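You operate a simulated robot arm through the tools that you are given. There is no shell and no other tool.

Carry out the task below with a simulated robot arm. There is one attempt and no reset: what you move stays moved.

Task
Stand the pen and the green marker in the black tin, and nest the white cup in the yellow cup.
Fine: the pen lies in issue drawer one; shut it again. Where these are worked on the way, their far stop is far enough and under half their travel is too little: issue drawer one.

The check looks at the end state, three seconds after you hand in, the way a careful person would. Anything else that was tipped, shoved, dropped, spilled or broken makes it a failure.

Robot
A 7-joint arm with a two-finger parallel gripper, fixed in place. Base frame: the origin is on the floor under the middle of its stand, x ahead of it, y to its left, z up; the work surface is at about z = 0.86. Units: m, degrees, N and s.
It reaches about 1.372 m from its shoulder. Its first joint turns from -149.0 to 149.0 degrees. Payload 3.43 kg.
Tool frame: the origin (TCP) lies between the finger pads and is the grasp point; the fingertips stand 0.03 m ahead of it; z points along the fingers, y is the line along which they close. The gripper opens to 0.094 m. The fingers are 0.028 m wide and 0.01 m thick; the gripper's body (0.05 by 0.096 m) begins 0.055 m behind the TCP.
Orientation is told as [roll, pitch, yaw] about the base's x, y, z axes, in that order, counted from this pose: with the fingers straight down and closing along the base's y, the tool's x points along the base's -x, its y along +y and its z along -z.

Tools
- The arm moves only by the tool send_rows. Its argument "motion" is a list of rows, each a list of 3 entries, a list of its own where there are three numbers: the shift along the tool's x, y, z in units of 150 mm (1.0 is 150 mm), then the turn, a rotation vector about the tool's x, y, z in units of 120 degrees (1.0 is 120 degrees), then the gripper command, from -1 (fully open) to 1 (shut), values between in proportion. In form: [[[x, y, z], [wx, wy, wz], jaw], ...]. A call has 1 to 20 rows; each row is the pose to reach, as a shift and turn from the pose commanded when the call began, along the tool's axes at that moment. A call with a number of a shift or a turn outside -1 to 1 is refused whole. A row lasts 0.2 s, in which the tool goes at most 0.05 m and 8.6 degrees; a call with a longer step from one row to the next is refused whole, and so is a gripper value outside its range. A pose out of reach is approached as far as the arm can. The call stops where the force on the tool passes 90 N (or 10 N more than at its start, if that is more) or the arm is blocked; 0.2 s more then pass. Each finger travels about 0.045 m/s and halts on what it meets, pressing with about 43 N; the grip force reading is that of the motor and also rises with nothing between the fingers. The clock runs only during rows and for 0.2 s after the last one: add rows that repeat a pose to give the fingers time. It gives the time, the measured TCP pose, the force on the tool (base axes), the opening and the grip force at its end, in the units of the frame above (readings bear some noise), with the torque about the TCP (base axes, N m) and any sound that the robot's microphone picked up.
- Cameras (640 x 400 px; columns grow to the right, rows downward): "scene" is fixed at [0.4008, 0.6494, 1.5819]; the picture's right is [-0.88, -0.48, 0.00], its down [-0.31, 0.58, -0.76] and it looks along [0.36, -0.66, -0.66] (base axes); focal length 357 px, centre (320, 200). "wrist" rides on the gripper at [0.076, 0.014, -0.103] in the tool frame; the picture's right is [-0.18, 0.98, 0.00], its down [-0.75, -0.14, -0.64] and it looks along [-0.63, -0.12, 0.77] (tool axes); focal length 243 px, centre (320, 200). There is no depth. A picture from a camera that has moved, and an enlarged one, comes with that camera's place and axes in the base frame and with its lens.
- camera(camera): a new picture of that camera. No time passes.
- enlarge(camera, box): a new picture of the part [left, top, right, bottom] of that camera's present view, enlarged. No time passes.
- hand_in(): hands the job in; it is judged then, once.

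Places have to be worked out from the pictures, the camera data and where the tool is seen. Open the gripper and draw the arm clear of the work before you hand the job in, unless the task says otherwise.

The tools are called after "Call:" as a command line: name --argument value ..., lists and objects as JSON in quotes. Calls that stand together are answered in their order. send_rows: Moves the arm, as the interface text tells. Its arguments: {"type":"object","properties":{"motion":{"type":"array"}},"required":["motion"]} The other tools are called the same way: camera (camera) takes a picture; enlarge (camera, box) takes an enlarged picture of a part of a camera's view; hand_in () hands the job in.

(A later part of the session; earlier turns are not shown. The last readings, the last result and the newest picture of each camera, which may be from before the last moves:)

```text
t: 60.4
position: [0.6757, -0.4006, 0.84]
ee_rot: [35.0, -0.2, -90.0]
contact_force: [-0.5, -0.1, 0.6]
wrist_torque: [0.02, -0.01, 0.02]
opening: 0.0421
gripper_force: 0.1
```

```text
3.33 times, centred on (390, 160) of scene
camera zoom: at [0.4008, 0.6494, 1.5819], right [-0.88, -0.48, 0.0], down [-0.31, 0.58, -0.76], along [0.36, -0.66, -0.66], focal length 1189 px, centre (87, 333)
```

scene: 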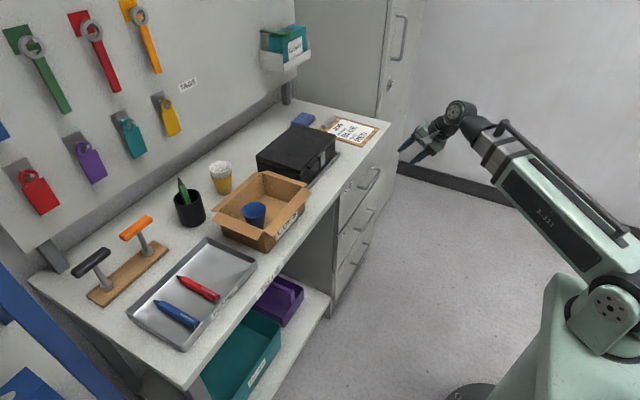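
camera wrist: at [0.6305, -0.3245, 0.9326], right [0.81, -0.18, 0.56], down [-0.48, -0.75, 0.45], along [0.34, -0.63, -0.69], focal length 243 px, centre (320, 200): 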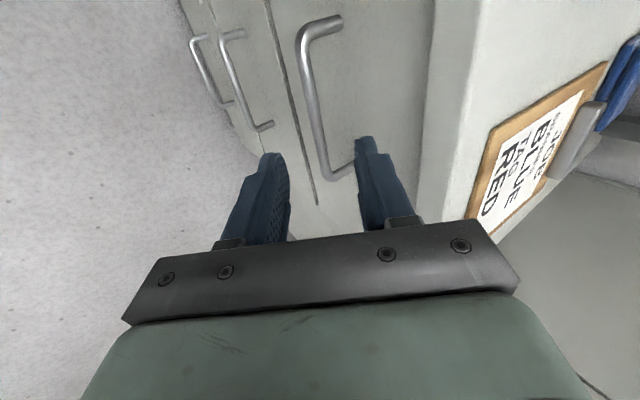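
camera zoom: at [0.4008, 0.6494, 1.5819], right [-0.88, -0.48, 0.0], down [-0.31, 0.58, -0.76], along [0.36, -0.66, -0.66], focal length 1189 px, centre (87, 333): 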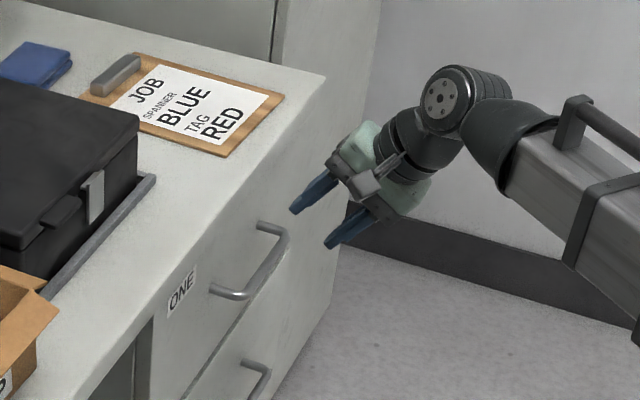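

Bar lies about 0.118 m ahead along the tool axis, roughly centred between the fingers. I'll advance 70 mm and re-check.

Call:
send_rows --motion '[[[-0.02, -0.015, 0.12], [0, 0, 0], 0.2], [[-0.04, -0.03, 0.25], [0, 0, 0], 0.2], [[-0.05, -0.035, 0.38], [0, 0, 0], 0.2], [[-0.05, -0.035, 0.47], [0, 0, 0], 0.2], [[-0.05, -0.035, 0.47], [0, 0, 0], 0.2]]'

Call:
camera --camera "wrist"

Call:
enlarge --camera "scene" --box '[330, 120, 430, 220]'

```text
t: 61.6
position: [0.7113, -0.4066, 0.7785]
ee_rot: [35.0, 0.0, -90.0]
contact_force: [0.5, 0.4, -0.5]
wrist_torque: [-0.01, 0.03, 0.04]
opening: 0.0375
gripper_force: 0.0
```

```text
taken
camera wrist: at [0.6643, -0.3308, 0.8716], right [0.81, -0.18, 0.56], down [-0.48, -0.75, 0.45], along [0.34, -0.63, -0.7], focal length 243 px, centre (320, 200)
```

wrist: 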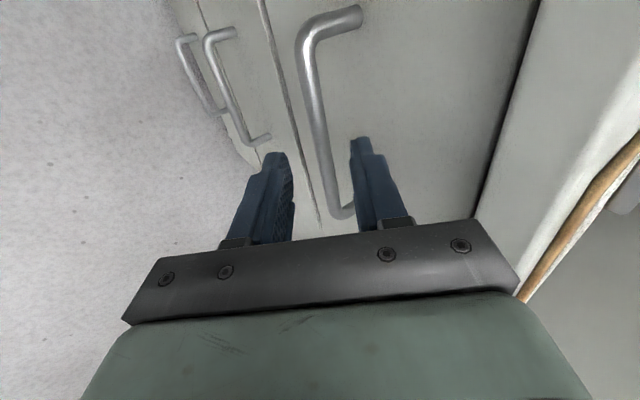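

```text
4.00 times, centred on (380, 170) of scene
camera zoom: at [0.4008, 0.6494, 1.5819], right [-0.88, -0.48, 0.0], down [-0.31, 0.58, -0.76], along [0.36, -0.66, -0.66], focal length 1427 px, centre (80, 320)
```

zoom: 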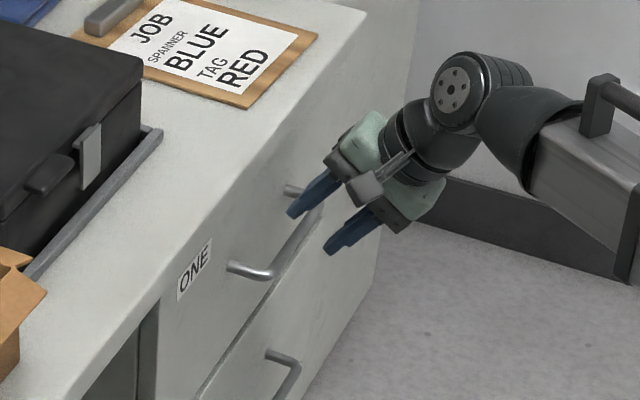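

Bar is now at about tool (0.002, 0.055), centred. I'll advance 35 mm so the fingers straddle the bar.

Call:
send_rows --motion '[[[0, 0.01, 0.08], [0, 0, 0], 0.2], [[0, 0.01, 0.16], [0, 0, 0], 0.2], [[0, 0.01, 0.227], [0, 0, 0], 0.2], [[0, 0.01, 0.227], [0, 0, 0], 0.2]]'

Call:
camera --camera "wrist"

Call:
enlarge --camera "scene" --box '[330, 120, 430, 220]'

```text
t: 62.6
position: [0.7304, -0.4069, 0.7527]
ee_rot: [35.0, 0.0, -90.0]
contact_force: [0.0, -0.8, -0.6]
wrist_torque: [0.03, 0.0, -0.02]
opening: 0.0375
gripper_force: 0.1
```

```text
taken
camera wrist: at [0.6851, -0.3308, 0.8459], right [0.81, -0.18, 0.56], down [-0.48, -0.75, 0.45], along [0.34, -0.63, -0.7], focal length 243 px, centre (320, 200)
```

wrist: 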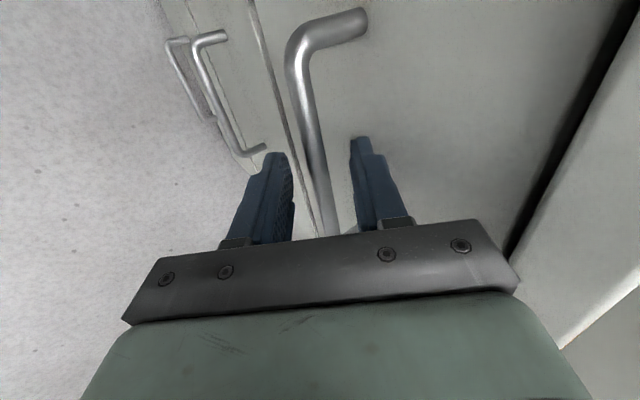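

```text
4.00 times, centred on (380, 170) of scene
camera zoom: at [0.4008, 0.6494, 1.5819], right [-0.88, -0.48, 0.0], down [-0.31, 0.58, -0.76], along [0.36, -0.66, -0.66], focal length 1427 px, centre (80, 320)
```

zoom: 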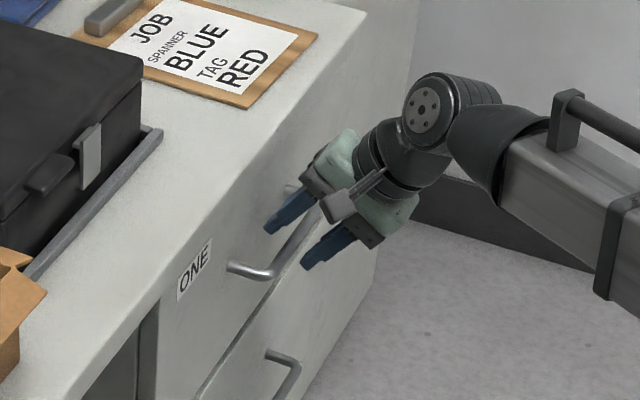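

The bar now runs between the fingers just as predicted for a grip 20 mm ahead of the TCP. I'll close on it.

Call:
send_rows --motion '[[[0, 0, 0], [0, 0, 0], 0.5], [[0, 0, 0], [0, 0, 0], 0.8], [[0, 0, 0], [0, 0, 0], 1], [[0, 0, 0], [0, 0, 0], 1], [[0, 0, 0], [0, 0, 0], 1]]'

Call:
camera --camera "wrist"

```text
t: 63.8
position: [0.7305, -0.4075, 0.7529]
ee_rot: [35.0, -0.1, -89.8]
contact_force: [-7.0, 0.3, -6.6]
wrist_torque: [-0.41, 0.17, 0.42]
opening: 0.0118
gripper_force: 45.2
```

```text
taken
camera wrist: at [0.6846, -0.3309, 0.8457], right [0.81, -0.18, 0.56], down [-0.48, -0.75, 0.45], along [0.34, -0.63, -0.7], focal length 243 px, centre (320, 200)
```

wrist: 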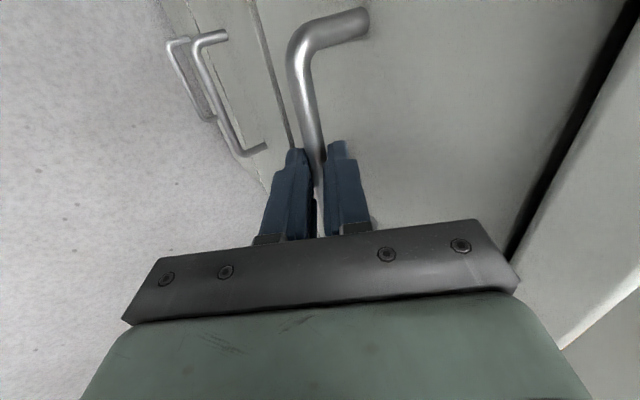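

The bar is gripped (11.8 mm). I'll pull the drawer straight out along -x in small steps.

Call:
send_rows --motion '[[[0, -0.055, -0.038], [0, 0, 0], 1], [[0, -0.137, -0.096], [0, 0, 0], 1], [[0, -0.218, -0.153], [0, 0, 0], 1], [[0, -0.3, -0.21], [0, 0, 0], 1], [[0, -0.382, -0.268], [0, 0, 0], 1], [[0, -0.464, -0.325], [0, 0, 0], 1], [[0, -0.546, -0.382], [0, 0, 0], 1], [[0, -0.546, -0.382], [0, 0, 0], 1]]'

Call:
camera --camera "wrist"

Call:
camera --camera "scene"

```text
t: 65.6
position: [0.629, -0.4067, 0.7529]
ee_rot: [35.3, -0.2, -90.0]
contact_force: [-1.1, -14.6, 33.4]
wrist_torque: [-0.45, -0.46, 0.46]
opening: 0.0116
gripper_force: 44.6
```

```text
taken
camera wrist: at [0.5837, -0.3303, 0.845], right [0.8, -0.18, 0.57], down [-0.49, -0.75, 0.45], along [0.35, -0.63, -0.69], focal length 243 px, centre (320, 200)
```

wrist: 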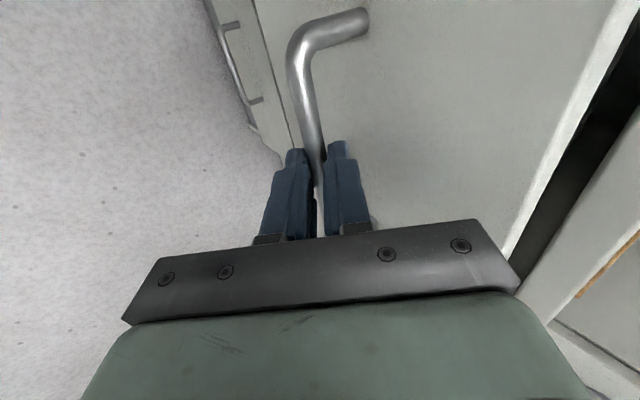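

```text
taken
```

scene: 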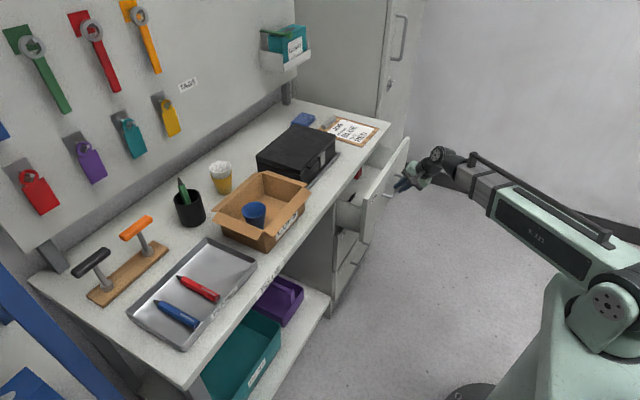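

The drawer slid out 10 cm. I'll zoom in on its inside.

Call:
enlarge --camera "scene" --box '[330, 130, 430, 220]'

Call:
enlarge --camera "wrist" --box '[440, 0, 640, 300]'

```text
4.44 times, centred on (380, 175) of scene
camera zoom: at [0.4008, 0.6494, 1.5819], right [-0.88, -0.48, 0.0], down [-0.31, 0.58, -0.76], along [0.36, -0.66, -0.66], focal length 1585 px, centre (53, 311)
```

zoom: 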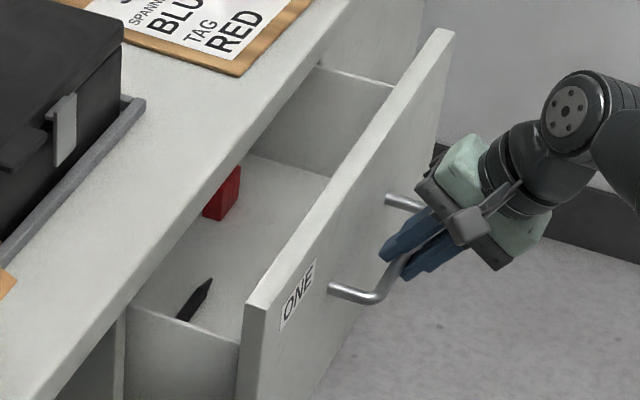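

```text
1.33 times, centred on (540, 150) of wrist
camera zoom: at [0.5837, -0.3303, 0.845], right [0.8, -0.18, 0.57], down [-0.49, -0.75, 0.45], along [0.35, -0.63, -0.69], focal length 324 px, centre (27, 267)
```

zoom: 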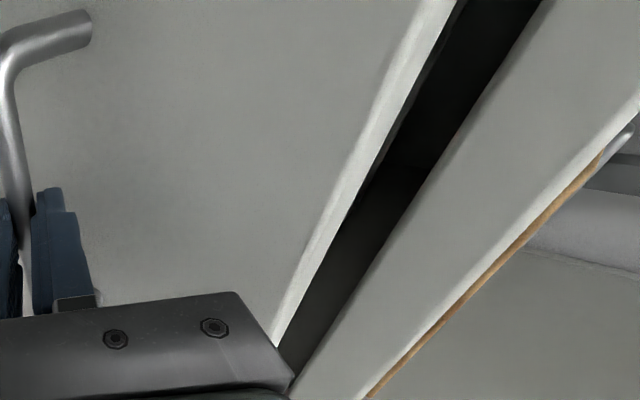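

A dark pen tip and a red object are visible inside. I'll keep pulling, easing up slightly to relieve the vertical load.

Call:
send_rows --motion '[[[0, -0.047, -0.049], [0, 0, 0], 1], [[0, -0.129, -0.107], [0, 0, 0], 1], [[0, -0.21, -0.164], [0, 0, 0], 1], [[0, -0.292, -0.221], [0, 0, 0], 1], [[0, -0.374, -0.279], [0, 0, 0], 1], [[0, -0.456, -0.336], [0, 0, 0], 1], [[0, -0.538, -0.393], [0, 0, 0], 1], [[0, -0.62, -0.45], [0, 0, 0], 1], [[0, -0.62, -0.45], [0, 0, 0], 1]]'

Call:
camera --camera "wrist"

Call:
enlarge --camera "scene" --box '[330, 130, 450, 230]'

```text
t: 67.6
position: [0.5155, -0.408, 0.7527]
ee_rot: [34.9, 0.0, -89.8]
contact_force: [-1.2, 9.8, -24.7]
wrist_torque: [-0.65, 0.32, 0.22]
opening: 0.0116
gripper_force: 45.1
```

```text
taken
camera wrist: at [0.4688, -0.3309, 0.8458], right [0.81, -0.18, 0.56], down [-0.48, -0.76, 0.45], along [0.34, -0.63, -0.7], focal length 243 px, centre (320, 200)
```

wrist: 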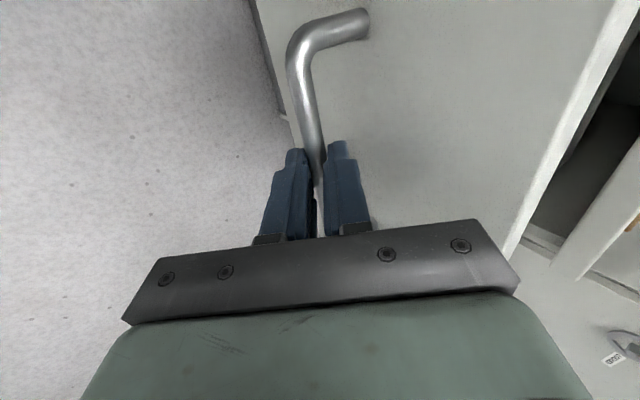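

```text
4.00 times, centred on (390, 180) of scene
camera zoom: at [0.4008, 0.6494, 1.5819], right [-0.88, -0.48, 0.0], down [-0.31, 0.58, -0.76], along [0.36, -0.66, -0.66], focal length 1427 px, centre (40, 280)
```

zoom: 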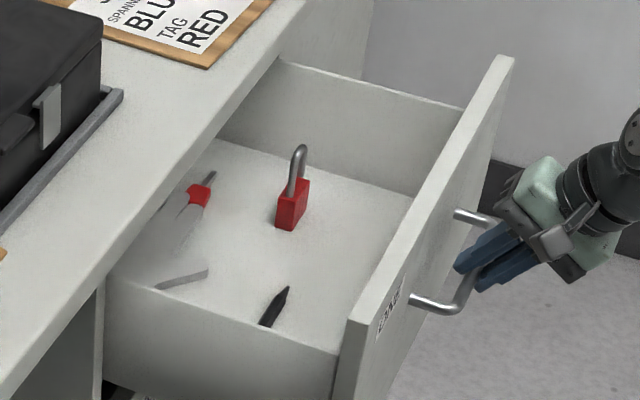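

Drawer is open about 0.216 m; inside are a red padlock, other tools, and the black pen lying near the left wall. I'll pull a little further toward the stop.

Call:
send_rows --motion '[[[0, -0.058, -0.035], [0, 0, 0], 1], [[0, -0.113, -0.074], [0, 0, 0], 1], [[0, -0.167, -0.112], [0, 0, 0], 1], [[0, -0.222, -0.15], [0, 0, 0], 1], [[0, -0.276, -0.188], [0, 0, 0], 1], [[0, -0.331, -0.226], [0, 0, 0], 1], [[0, -0.386, -0.265], [0, 0, 0], 1], [[0, -0.441, -0.303], [0, 0, 0], 1], [[0, -0.441, -0.303], [0, 0, 0], 1]]'

Call:
camera --camera "scene"

Call:
enlarge --camera "scene" --box '[330, 130, 450, 230]'

```text
t: 69.6
position: [0.4389, -0.416, 0.7522]
ee_rot: [35.1, 0.1, -89.7]
contact_force: [1.8, 27.7, 19.6]
wrist_torque: [0.07, -0.27, 1.17]
opening: 0.012
gripper_force: 44.5
out of reach, approached as far as the arm can: row 7, 8, 9
```

```text
taken
```

scene: 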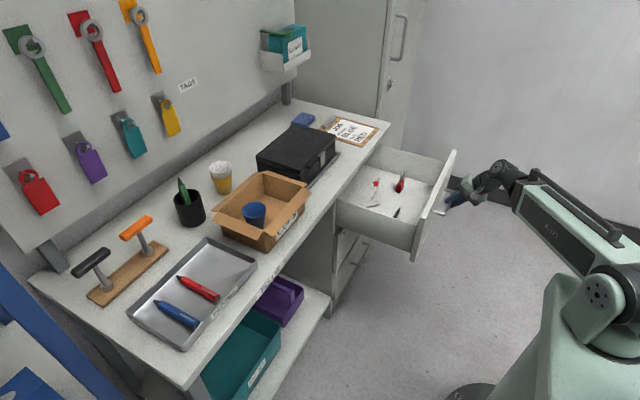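

```text
4.00 times, centred on (390, 180) of scene
camera zoom: at [0.4008, 0.6494, 1.5819], right [-0.88, -0.48, 0.0], down [-0.31, 0.58, -0.76], along [0.36, -0.66, -0.66], focal length 1427 px, centre (40, 280)
```

zoom: 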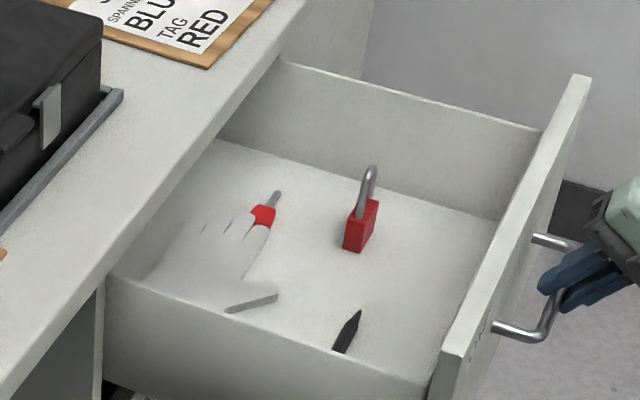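

The boom is fully retracted with the drawer about 0.29 m open, which is plenty of room. Inside are the pen, a padlock, a glove and a screwdriver. I'll open the jaws and rise straight up off the bar.

Call:
send_rows --motion '[[[0, 0.03, 0.021], [0, 0, 0], 1], [[0, 0.03, 0.021], [0, 0, 0], 0.5], [[0, 0.03, 0.021], [0, 0, 0], 0.0], [[0, 0.03, 0.021], [0, 0, 0], -0.1], [[0, 0.03, 0.021], [0, 0, 0], -0.1]]'

Call:
camera --camera "wrist"

```text
t: 70.8
position: [0.4468, -0.4182, 0.7504]
ee_rot: [35.1, -0.1, -89.9]
contact_force: [0.3, 0.2, -0.1]
wrist_torque: [-0.02, -0.01, 0.02]
opening: 0.0517
gripper_force: 0.1
```

```text
taken
camera wrist: at [0.4003, -0.3415, 0.8434], right [0.81, -0.18, 0.56], down [-0.48, -0.75, 0.45], along [0.34, -0.63, -0.7], focal length 243 px, centre (320, 200)
```

wrist: 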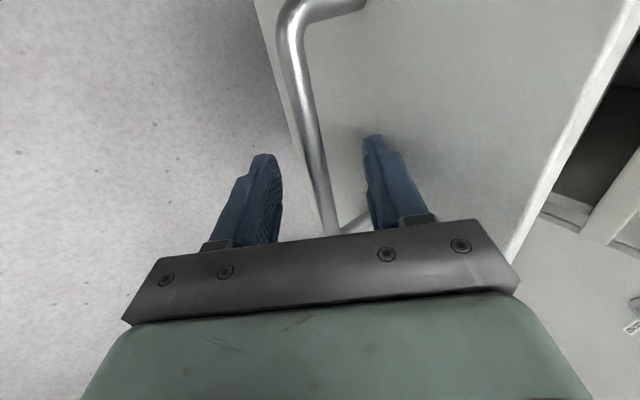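

Released with no residual force. I'll rise off the bar, sliding slightly along it to stay within the boom's range.

Call:
send_rows --motion '[[[-0.03, 0.023, -0.033], [0, 0, 0], 0.0], [[-0.06, 0.05, -0.072], [0, 0, 0], 0.0], [[-0.1, 0.088, -0.126], [0, 0, 0], 0.0], [[-0.1, 0.13, -0.185], [0, 0, 0], 0.0], [[-0.1, 0.15, -0.215], [0, 0, 0], 0.0], [[-0.1, 0.15, -0.215], [0, 0, 0], 0.0]]'

Call:
camera --camera "wrist"

Call:
enlarge --camera "scene" --box '[380, 120, 540, 240]'

```text
t: 72.2
position: [0.4471, -0.4336, 0.7899]
ee_rot: [35.1, 0.0, -89.9]
contact_force: [-0.1, -0.5, -0.6]
wrist_torque: [0.0, -0.03, 0.0]
opening: 0.0469
gripper_force: 0.1
```

```text
taken
camera wrist: at [0.4, -0.3559, 0.8828], right [0.81, -0.18, 0.56], down [-0.48, -0.75, 0.45], along [0.34, -0.63, -0.7], focal length 243 px, centre (320, 200)
```

wrist: 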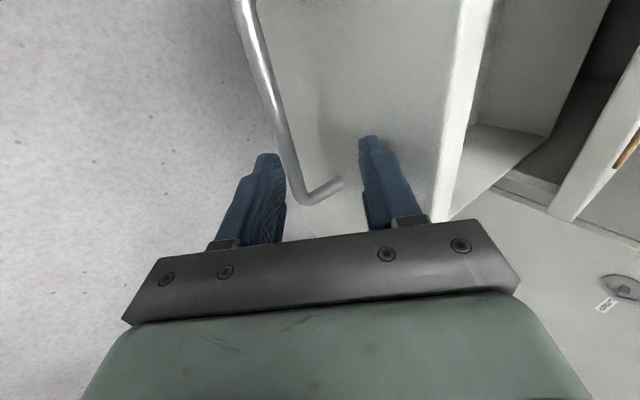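

```text
3.33 times, centred on (460, 180) of scene
camera zoom: at [0.4008, 0.6494, 1.5819], right [-0.88, -0.48, 0.0], down [-0.31, 0.58, -0.76], along [0.36, -0.66, -0.66], focal length 1189 px, centre (-147, 267)
```

zoom: 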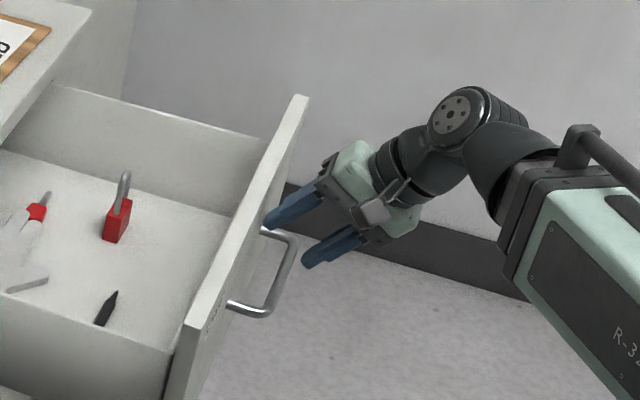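

Clear of the bar. I'll continue up above the drawer front while straightening the gripper toward vertical.

Call:
send_rows --motion '[[[0, 0.09, -0.127], [0.0, 0, 0], 0.0], [[0, 0.18, -0.255], [0.03, 0, 0], 0.0], [[0, 0.268, -0.382], [0.08, 0, 0], 0.0], [[0, 0.357, -0.51], [0.13, 0, 0], 0.0], [[0, 0.446, -0.637], [0.18, 0, 0], 0.0], [[0, 0.536, -0.765], [0.23, 0, 0], 0.0], [[0, 0.6, -0.857], [0.2917, 0, 0], 0.0], [[0, 0.6, -0.857], [0.2917, 0, 0], 0.0]]'

Call:
camera --camera "wrist"

Call:
camera --camera "scene"

```text
t: 74.0
position: [0.4468, -0.4312, 0.9479]
ee_rot: [0.0, -0.1, -89.9]
contact_force: [-0.5, -0.1, 0.0]
wrist_torque: [-0.01, 0.03, -0.01]
opening: 0.047
gripper_force: 0.1
```

```text
taken
camera wrist: at [0.4622, -0.3549, 1.0515], right [0.98, -0.18, 0.0], down [-0.14, -0.75, 0.64], along [-0.12, -0.63, -0.77], focal length 243 px, centre (320, 200)
```

wrist: 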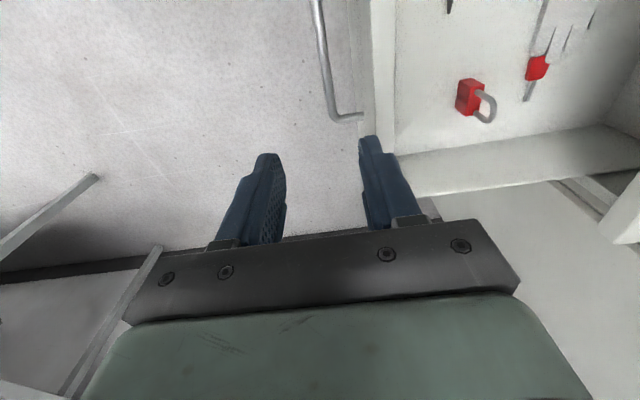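

```text
taken
```

scene: 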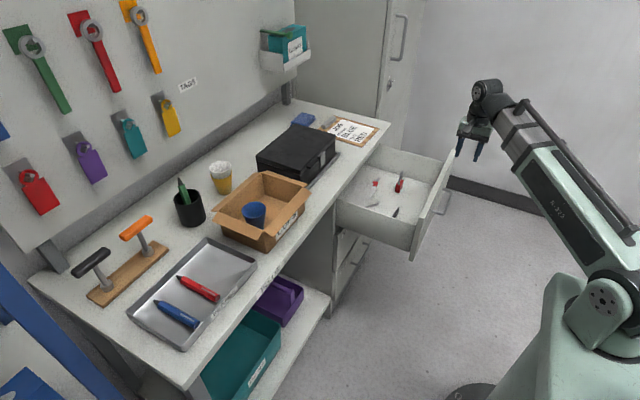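

The drawer interior is coming into view. I'll move above the drawer's left part so the camera can see the whole pen.

Call:
send_rows --motion '[[[0.1, 0.1, -0.12], [0, 0, 0], 0.0], [[0.28, 0.28, -0.25], [0, 0, 0], 0.0], [[0.46, 0.46, -0.36], [0, 0, 0], 0.0], [[0.64, 0.64, -0.46], [0, 0, 0], 0.0], [[0.82, 0.82, -0.55], [0, 0, 0], 0.0], [[1.0, 1.0, -0.6], [0, 0, 0], 0.0], [[1.0, 1.0, -0.6], [0, 0, 0], 0.0]]'

Call:
camera --camera "wrist"

Call:
enlarge --camera "wrist" --box '[200, 0, 480, 175]'

```text
t: 75.6
position: [0.5946, -0.2815, 1.0347]
ee_rot: [0.1, -0.1, -89.9]
contact_force: [-1.2, -0.2, 0.3]
wrist_torque: [0.01, 0.03, 0.0]
opening: 0.0469
gripper_force: 0.0
```

```text
taken
camera wrist: at [0.6096, -0.2049, 1.1373], right [0.98, -0.18, 0.0], down [-0.14, -0.75, 0.64], along [-0.12, -0.63, -0.77], focal length 243 px, centre (320, 200)
```

wrist: 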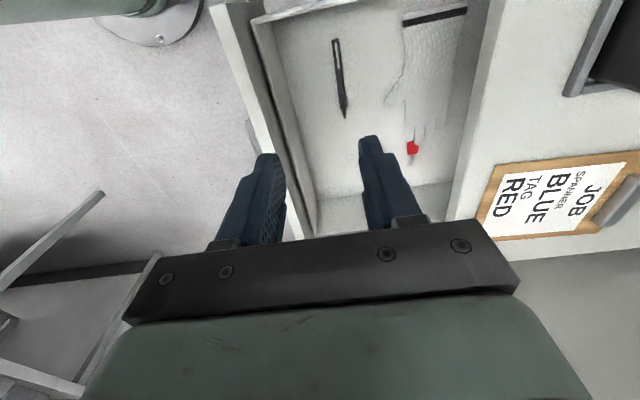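

```text
2.29 times, centred on (340, 88) of wrist
camera zoom: at [0.6096, -0.2049, 1.1373], right [0.98, -0.18, 0.0], down [-0.14, -0.75, 0.64], along [-0.12, -0.63, -0.77], focal length 555 px, centre (274, 457)
```

zoom: 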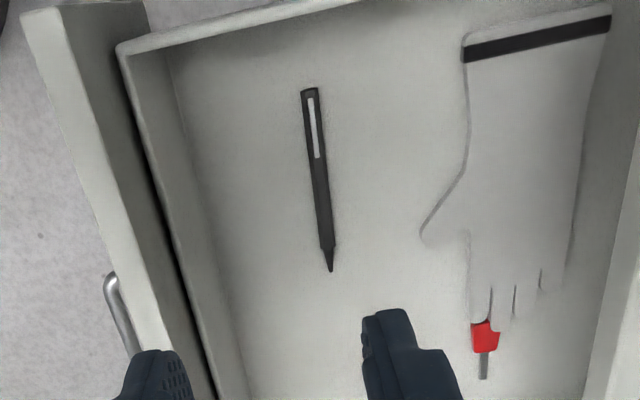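

The pen lies along y at x≈0.625, from the tail (y≈-0.264) to the tip (y≈-0.40), on the drawer floor at z≈0.648. The glove and padlock are clear of it. I'll descend partway above the pen.

Call:
send_rows --motion '[[[-0.1, 0.05, 0.1], [0, 0, 0], -0.06], [[-0.2, 0.1, 0.28], [0, 0, 0], -0.06], [[-0.3, 0.15, 0.5], [0, 0, 0], -0.06], [[-0.42, 0.203, 0.72], [0, 0, 0], -0.06], [[-0.42, 0.203, 0.93], [0, 0, 0], -0.06], [[-0.42, 0.203, 0.93], [0, 0, 0], -0.06]]'

Call:
camera --camera "wrist"

Call:
camera --camera "scene"

```text
t: 77.0
position: [0.6256, -0.3449, 0.8971]
ee_rot: [0.0, -0.1, -89.9]
contact_force: [1.2, -0.6, -0.2]
wrist_torque: [-0.01, 0.0, 0.0]
opening: 0.0499
gripper_force: 0.1
```

```text
taken
camera wrist: at [0.6415, -0.2681, 0.9996], right [0.98, -0.18, 0.0], down [-0.14, -0.75, 0.64], along [-0.12, -0.63, -0.77], focal length 243 px, centre (320, 200)
```

wrist: 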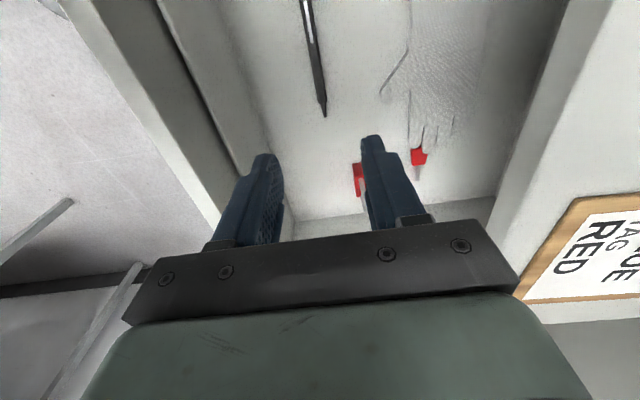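

```text
taken
```

scene: 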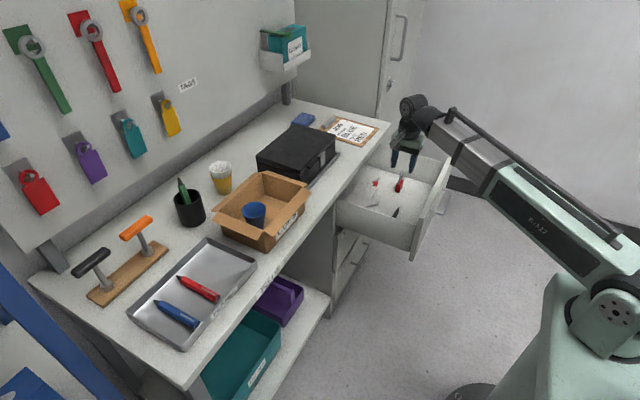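

The pen is well placed under the jaws. I'll descend to about z=0.755 and check the clearance of the boom over the drawer front.

Call:
send_rows --motion '[[[0, -0.005, 0.15], [0, 0, 0], -0.06], [[0, -0.01, 0.35], [0, 0, 0], -0.06], [[0, -0.01, 0.55], [0, 0, 0], -0.06], [[0, -0.01, 0.75], [0, 0, 0], -0.06], [[0, -0.01, 0.95], [0, 0, 0], -0.06], [[0, -0.01, 0.95], [0, 0, 0], -0.06]]'

Call:
camera --camera "wrist"

Call:
enlarge --camera "scene" --box '[340, 80, 540, 260]'

```text
t: 78.4
position: [0.6255, -0.3456, 0.7531]
ee_rot: [0.0, -0.1, -89.8]
contact_force: [-0.2, 0.6, 0.8]
wrist_torque: [-0.01, 0.01, -0.02]
opening: 0.0499
gripper_force: 0.1
```

```text
taken
camera wrist: at [0.6411, -0.2681, 0.8561], right [0.98, -0.18, 0.0], down [-0.14, -0.75, 0.64], along [-0.12, -0.63, -0.77], focal length 243 px, centre (320, 200)
```

wrist: 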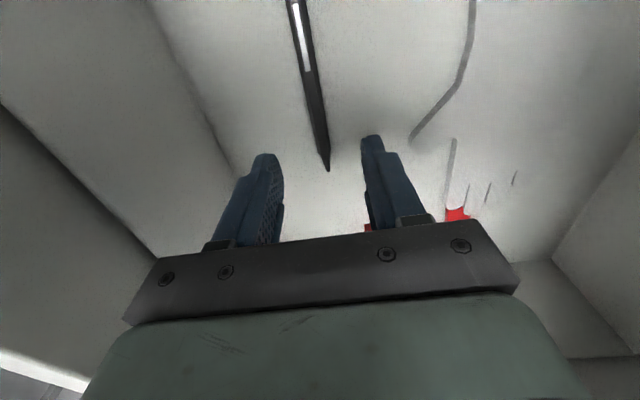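

```text
2.22 times, centred on (440, 170) of scene
camera zoom: at [0.4008, 0.6494, 1.5819], right [-0.88, -0.48, 0.0], down [-0.31, 0.58, -0.76], along [0.36, -0.66, -0.66], focal length 793 px, centre (53, 267)
```

zoom: 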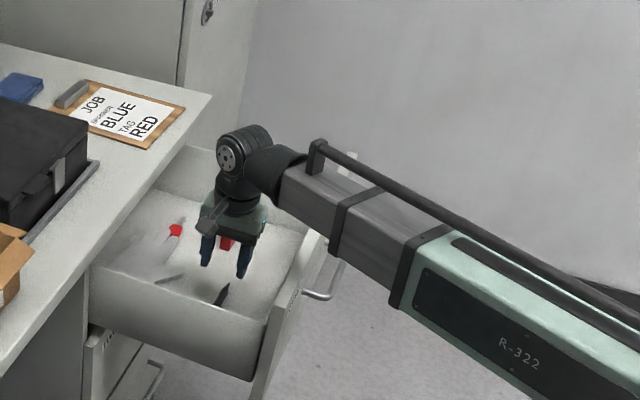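

Pen tip remains consistent at (0.623, -0.397). Before going lower I want to verify the boom's clearance over the drawer front, so I'll zoom in there.

Call:
enlarge --camera "scene" --box '[420, 130, 520, 260]'

Call:
enlarge --camera "scene" --box '[360, 140, 480, 260]'

```text
3.08 times, centred on (470, 195) of scene
camera zoom: at [0.4008, 0.6494, 1.5819], right [-0.88, -0.48, 0.0], down [-0.31, 0.58, -0.76], along [0.36, -0.66, -0.66], focal length 1097 px, centre (-142, 215)
```

zoom: 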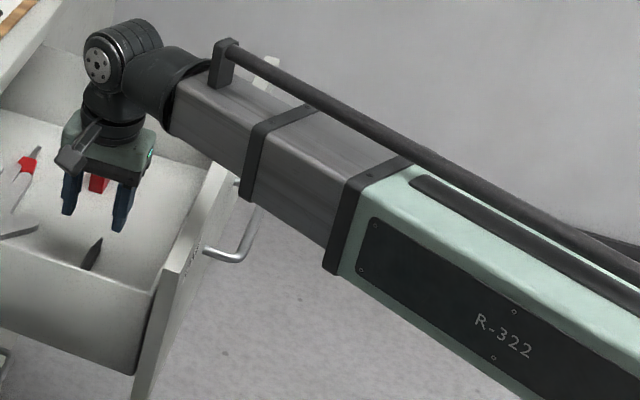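

```text
3.33 times, centred on (420, 200) of scene
camera zoom: at [0.4008, 0.6494, 1.5819], right [-0.88, -0.48, 0.0], down [-0.31, 0.58, -0.76], along [0.36, -0.66, -0.66], focal length 1189 px, centre (-13, 200)
```

zoom: 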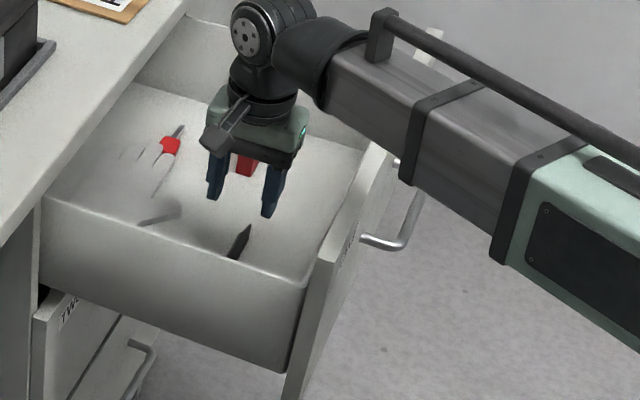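

The boom's underside is about 10 cm above the drawer front, so there's enough room. I'll descend to about z=0.69, just above the pen.

Call:
send_rows --motion '[[[0, -0.005, 0.1], [0, 0, 0], -0.06], [[0, -0.008, 0.2], [0, 0, 0], -0.06], [[0, -0.008, 0.3], [0, 0, 0], -0.06], [[0, -0.008, 0.4], [0, 0, 0], -0.06], [[0, -0.008, 0.4], [0, 0, 0], -0.06]]'

Call:
camera --camera "wrist"

Call:
enlarge --camera "scene" --box '[360, 140, 480, 260]'

```text
t: 79.6
position: [0.6244, -0.3448, 0.6946]
ee_rot: [0.1, 0.0, -89.9]
contact_force: [0.3, 0.4, 0.7]
wrist_torque: [-0.02, 0.01, 0.0]
opening: 0.0496
gripper_force: 0.0
```

```text
taken
camera wrist: at [0.6395, -0.269, 0.7979], right [0.98, -0.18, 0.0], down [-0.14, -0.75, 0.64], along [-0.12, -0.63, -0.77], focal length 243 px, centre (320, 200)
```

wrist: 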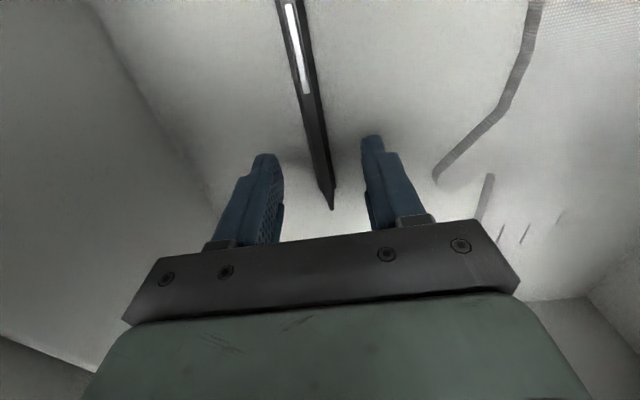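

```text
3.33 times, centred on (420, 200) of scene
camera zoom: at [0.4008, 0.6494, 1.5819], right [-0.88, -0.48, 0.0], down [-0.31, 0.58, -0.76], along [0.36, -0.66, -0.66], focal length 1189 px, centre (-13, 200)
```

zoom: 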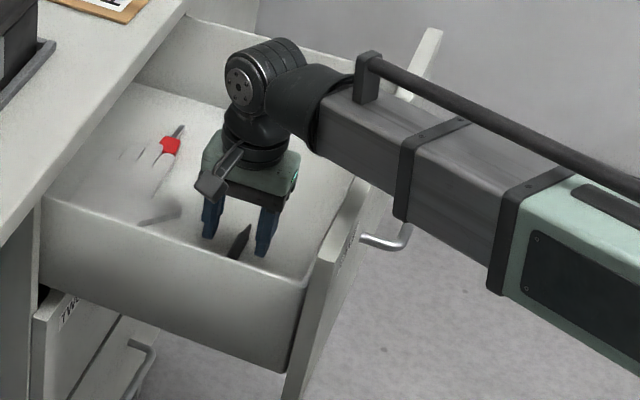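

Boom is well clear of the front. I'll lower another ~15 mm slowly so the fingertips nearly reach the drawer floor.

Call:
send_rows --motion '[[[0, -0.003, 0.04], [0, 0, 0], -0.06], [[0, -0.003, 0.07], [0, 0, 0], -0.06], [[0, -0.003, 0.09], [0, 0, 0], -0.06], [[0, -0.003, 0.1], [0, 0, 0], -0.06], [[0, -0.003, 0.1], [0, 0, 0], -0.06]]'

Call:
camera --camera "wrist"

```text
t: 80.8
position: [0.6231, -0.3451, 0.6803]
ee_rot: [0.0, -0.2, -89.9]
contact_force: [0.3, -0.2, -0.4]
wrist_torque: [0.01, -0.01, 0.02]
opening: 0.0499
gripper_force: 0.2
```

```text
taken
camera wrist: at [0.6388, -0.2678, 0.7832], right [0.98, -0.18, 0.0], down [-0.14, -0.75, 0.64], along [-0.12, -0.63, -0.77], focal length 243 px, centre (320, 200)
```

wrist: 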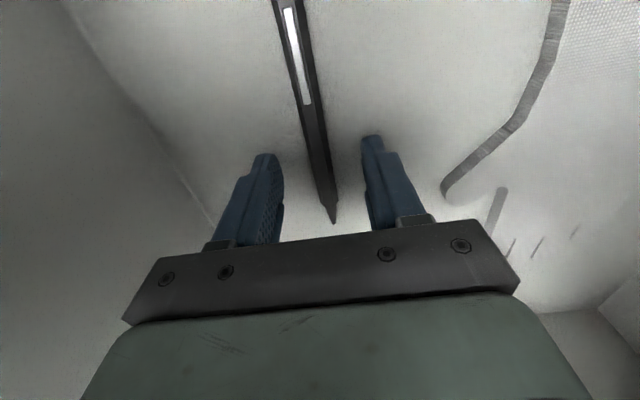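

The pen axis is about 5 mm above the fingertips, centred between the jaws. I'll close on it.

Call:
send_rows --motion '[[[0, 0, 0], [0, 0, 0], 0.2], [[0, 0, 0], [0, 0, 0], 0.4], [[0, 0, 0], [0, 0, 0], 0.6], [[0, 0, 0], [0, 0, 0], 0.8], [[0, 0, 0], [0, 0, 0], 1], [[0, 0, 0], [0, 0, 0], 1]]'

Call:
camera --camera "wrist"

```text
t: 82.2
position: [0.6235, -0.3442, 0.681]
ee_rot: [0.1, -0.1, -89.8]
contact_force: [-0.4, -0.6, 14.8]
wrist_torque: [-0.08, -0.01, -0.03]
opening: 0.0054
gripper_force: 39.9
```

```text
taken
camera wrist: at [0.6386, -0.2677, 0.7839], right [0.98, -0.18, 0.0], down [-0.14, -0.75, 0.64], along [-0.12, -0.63, -0.77], focal length 243 px, centre (320, 200)
```

wrist: 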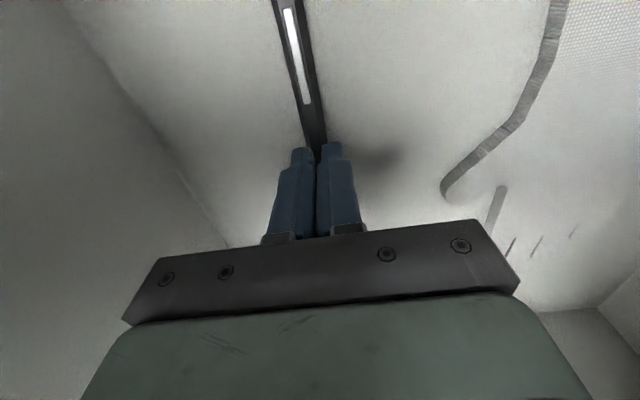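

The jaws only pinched the top of the pen (5 mm opening, upward push), so the pen sits about 5 mm lower than I judged. I'll open, lower about 7 mm and retry.

Call:
send_rows --motion '[[[0, 0, 0], [0, 0, 0], 0.6], [[0, 0, 0], [0, 0, 0], 0.3], [[0, 0, 0], [0, 0, 0], 0.1], [[0, 0, 0], [0, 0, 0], 0.1], [[0, 0, 0.02], [0, 0, 0], 0.1], [[0, 0, 0.035], [0, 0, 0], 0.1], [[0, 0, 0.048], [0, 0, 0], 0.1], [[0, 0, 0.048], [0, 0, 0], 0.1]]'

Call:
camera --camera "wrist"

```text
t: 84.0
position: [0.6231, -0.3444, 0.6725]
ee_rot: [0.1, 0.0, -89.9]
contact_force: [-0.6, -2.1, 27.8]
wrist_torque: [0.29, 0.7, 0.04]
opening: 0.0423
gripper_force: 0.1
```

```text
taken
camera wrist: at [0.639, -0.2681, 0.7761], right [0.98, -0.18, 0.0], down [-0.14, -0.75, 0.64], along [-0.12, -0.63, -0.77], focal length 243 px, centre (320, 200)
```

wrist: 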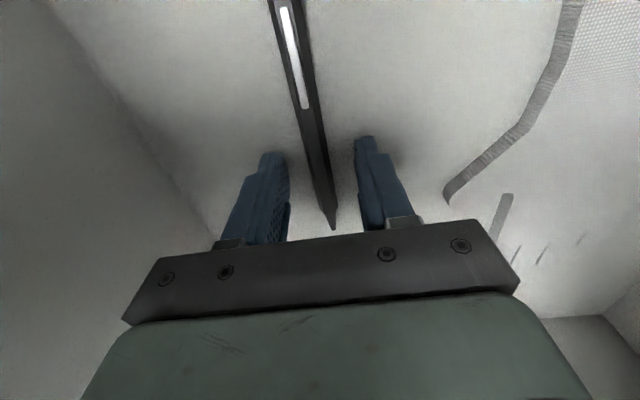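

The fingertips touched the floor (28 N) at tip height of about 0.643. I'll lift 1 mm and close on the pen.

Call:
send_rows --motion '[[[0, 0, -0.009], [0, 0, 0], 0.1], [[0, 0, -0.009], [0, 0, 0], 0.3], [[0, 0, -0.009], [0, 0, 0], 0.5], [[0, 0, -0.009], [0, 0, 0], 0.7], [[0, 0, -0.009], [0, 0, 0], 0.9], [[0, 0, -0.009], [0, 0, 0], 1], [[0, 0, -0.009], [0, 0, 0], 1]]'

Call:
camera --camera "wrist"

```text
t: 85.6
position: [0.6248, -0.3445, 0.6735]
ee_rot: [0.0, -0.2, -89.9]
contact_force: [0.8, 0.7, 10.5]
wrist_torque: [0.02, 0.0, -0.04]
opening: 0.0085
gripper_force: 42.9
```

```text
taken
camera wrist: at [0.6396, -0.2681, 0.7762], right [0.98, -0.18, 0.0], down [-0.14, -0.75, 0.64], along [-0.12, -0.63, -0.77], focal length 243 px, centre (320, 200)
```

wrist: 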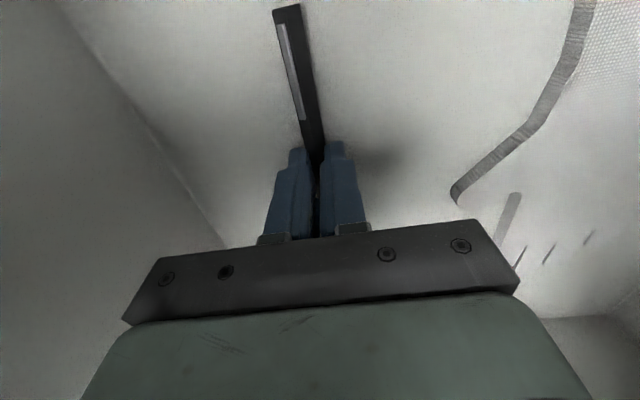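

The pen is held at 8.5 mm with 43 N. I'll lift it gently and check.

Call:
send_rows --motion '[[[0, 0, -0.04], [0, 0, 0], 1], [[0, 0, -0.1], [0, 0, 0], 1], [[0, 0, -0.2], [0, 0, 0], 1], [[0, 0, -0.3], [0, 0, 0], 1], [[0, 0, -0.45], [0, 0, 0], 1], [[0, 0, -0.45], [0, 0, 0], 1]]'

Call:
camera --camera "wrist"

Call:
enlarge --camera "scene" --box '[360, 120, 480, 260]'

```text
t: 87.0
position: [0.6229, -0.3436, 0.7408]
ee_rot: [0.0, 0.0, -90.0]
contact_force: [-0.2, 0.1, -1.1]
wrist_torque: [-0.01, 0.01, 0.0]
opening: 0.0088
gripper_force: 42.9
```

```text
taken
camera wrist: at [0.6384, -0.2673, 0.8454], right [0.98, -0.18, 0.0], down [-0.14, -0.75, 0.64], along [-0.12, -0.63, -0.77], focal length 243 px, centre (320, 200)
```

wrist: 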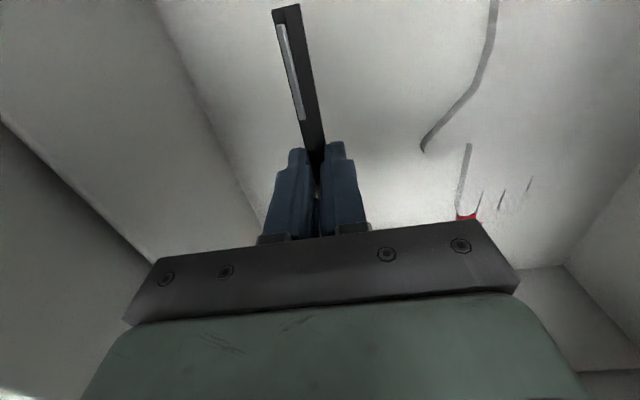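

```text
2.86 times, centred on (420, 190) of scene
camera zoom: at [0.4008, 0.6494, 1.5819], right [-0.88, -0.48, 0.0], down [-0.31, 0.58, -0.76], along [0.36, -0.66, -0.66], focal length 1019 px, centre (34, 229)
```

zoom: 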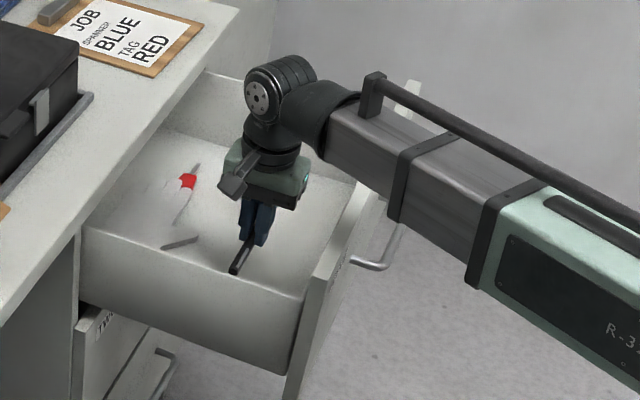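

The pen is held level. I'll lift it out of the drawer and up above the desk level.

Call:
send_rows --motion '[[[0, 0, -0.2], [0, 0, 0], 1], [[0, 0, -0.45], [0, 0, 0], 1], [[0, 0, -0.7], [0, 0, 0], 1], [[0, 0, -0.95], [0, 0, 0], 1], [[0, 0, -0.95], [0, 0, 0], 1]]'

Call:
send_rows --motion '[[[0.1, 0.05, -0.2], [0, 0, 0], 1], [[0.25, 0.12, -0.42], [0, 0, 0], 1], [[0.45, 0.24, -0.62], [0, 0, 0], 1], [[0.65, 0.36, -0.8], [0, 0, 0], 1], [[0.85, 0.47, -0.93], [0, 0, 0], 1], [[1.0, 0.55, -1.0], [0, 0, 0], 1], [[1.0, 0.55, -1.0], [0, 0, 0], 1]]'

Call:
camera --camera "scene"

Call:
camera --camera "wrist"

```text
t: 88.2
position: [0.6193, -0.3474, 0.8833]
ee_rot: [0.1, 0.0, -89.8]
contact_force: [0.0, -0.1, 0.5]
wrist_torque: [0.03, -0.03, -0.03]
opening: 0.0089
gripper_force: 42.5
```

```text
t: 89.8
position: [0.7039, -0.195, 1.0335]
ee_rot: [0.0, -0.1, -89.9]
contact_force: [0.3, -0.1, 0.5]
wrist_torque: [-0.02, 0.01, 0.03]
opening: 0.0085
gripper_force: 42.5
```

```text
taken
```

scene: 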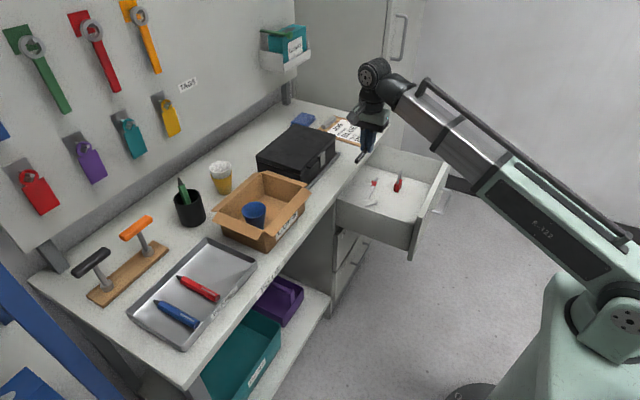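

```text
taken
camera wrist: at [0.7201, -0.1178, 1.1366], right [0.98, -0.18, 0.0], down [-0.14, -0.75, 0.64], along [-0.12, -0.63, -0.77], focal length 243 px, centre (320, 200)
```

wrist: 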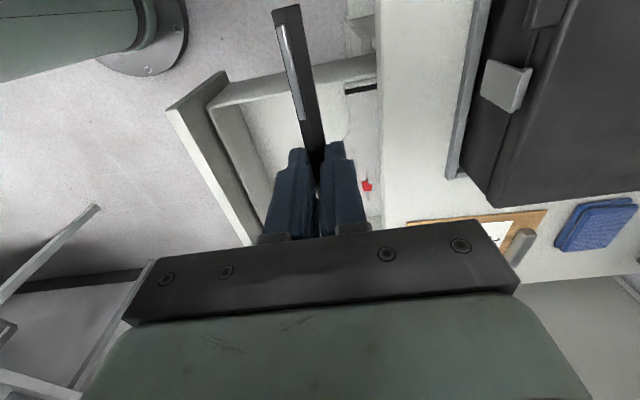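

Pen securely held. Next, carry it across the desk at height to the region in front of the tin, turning the yaw to -35° at the end.

Call:
send_rows --motion '[[[0.15, 0.13, -0.1], [0, 0, 0], 1], [[0.34, 0.32, -0.19], [0, 0, 0], 1], [[0.53, 0.5, -0.28], [0, 0, 0], 1], [[0.72, 0.68, -0.37], [0, 0, 0], 1], [[0.93, 0.87, -0.45], [0, 0, 0], 1], [[0.93, 0.87, -0.45], [0, 0, 0], 1]]'

Call:
send_rows --motion '[[[0.2, 0.13, -0.04], [0, 0, 0], 1], [[0.4, 0.26, -0.08], [0, 0, 0], 1], [[0.6, 0.39, -0.12], [0, 0, 0], 1], [[0.8, 0.52, -0.16], [0, 0, 0], 1], [[1.0, 0.66, -0.2], [0, 0, 0], 1], [[1.0, 0.66, -0.2], [0, 0, 0], 1]]'

Call:
send_rows --motion '[[[0.1, 0, 0], [0, 0, -0.065], 1], [[0.2, 0, 0], [0, 0, -0.13], 1], [[0.3, 0, 0], [0, 0, -0.195], 1], [[0.42, 0, 0], [0, 0, -0.26], 1], [[0.54, 0, 0], [0, 0, -0.325], 1], [[0.66, 0, 0], [0, 0, -0.39], 1], [[0.73, 0, 0], [0, 0, -0.458], 1], [[0.73, 0, 0], [0, 0, -0.458], 1]]'

Call:
camera --camera "scene"

Call:
enlarge --camera "scene" --box '[150, 140, 260, 240]'

Call:
camera --camera "wrist"

```text
t: 91.2
position: [0.8323, -0.0532, 1.0964]
ee_rot: [-0.1, -0.1, -90.0]
contact_force: [0.2, 0.0, -0.7]
wrist_torque: [0.01, 0.01, 0.0]
opening: 0.0087
gripper_force: 42.2
```

```text
t: 92.6
position: [0.9333, 0.0956, 1.1268]
ee_rot: [-0.1, -0.2, -89.9]
contact_force: [-0.5, 1.0, -0.2]
wrist_torque: [0.03, 0.03, 0.02]
opening: 0.0089
gripper_force: 42.9
```

```text
t: 94.4
position: [0.9365, 0.2044, 1.1312]
ee_rot: [0.0, 0.0, -34.9]
contact_force: [0.2, 0.3, 0.4]
wrist_torque: [-0.02, 0.01, 0.02]
opening: 0.009
gripper_force: 42.2
```

```text
taken
```

scene: 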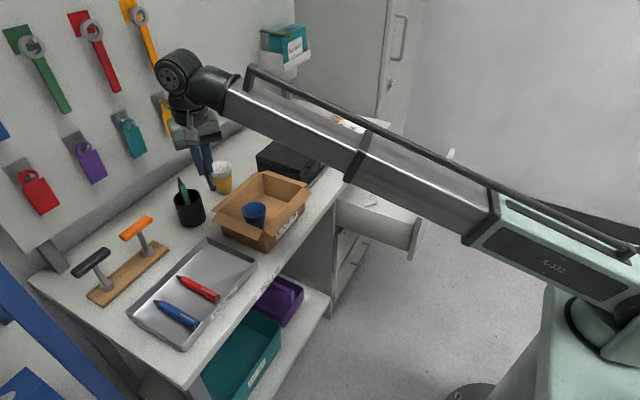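

```text
4.00 times, centred on (205, 190) of scene
camera zoom: at [0.4008, 0.6494, 1.5819], right [-0.88, -0.48, 0.0], down [-0.31, 0.58, -0.76], along [0.36, -0.66, -0.66], focal length 1427 px, centre (780, 240)
```

zoom: 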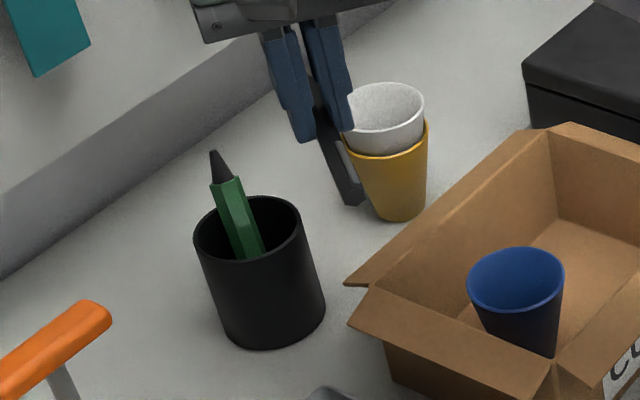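

```text
taken
camera wrist: at [0.8829, 0.2603, 1.2347], right [0.71, 0.7, 0.0], down [0.54, -0.55, 0.64], along [0.45, -0.46, -0.77], focal length 243 px, centre (320, 200)
```

wrist: 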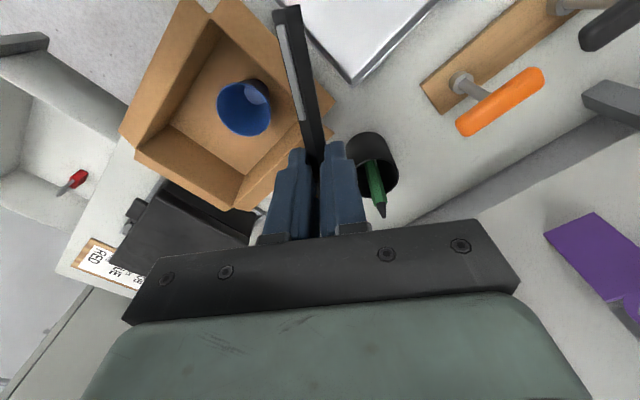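

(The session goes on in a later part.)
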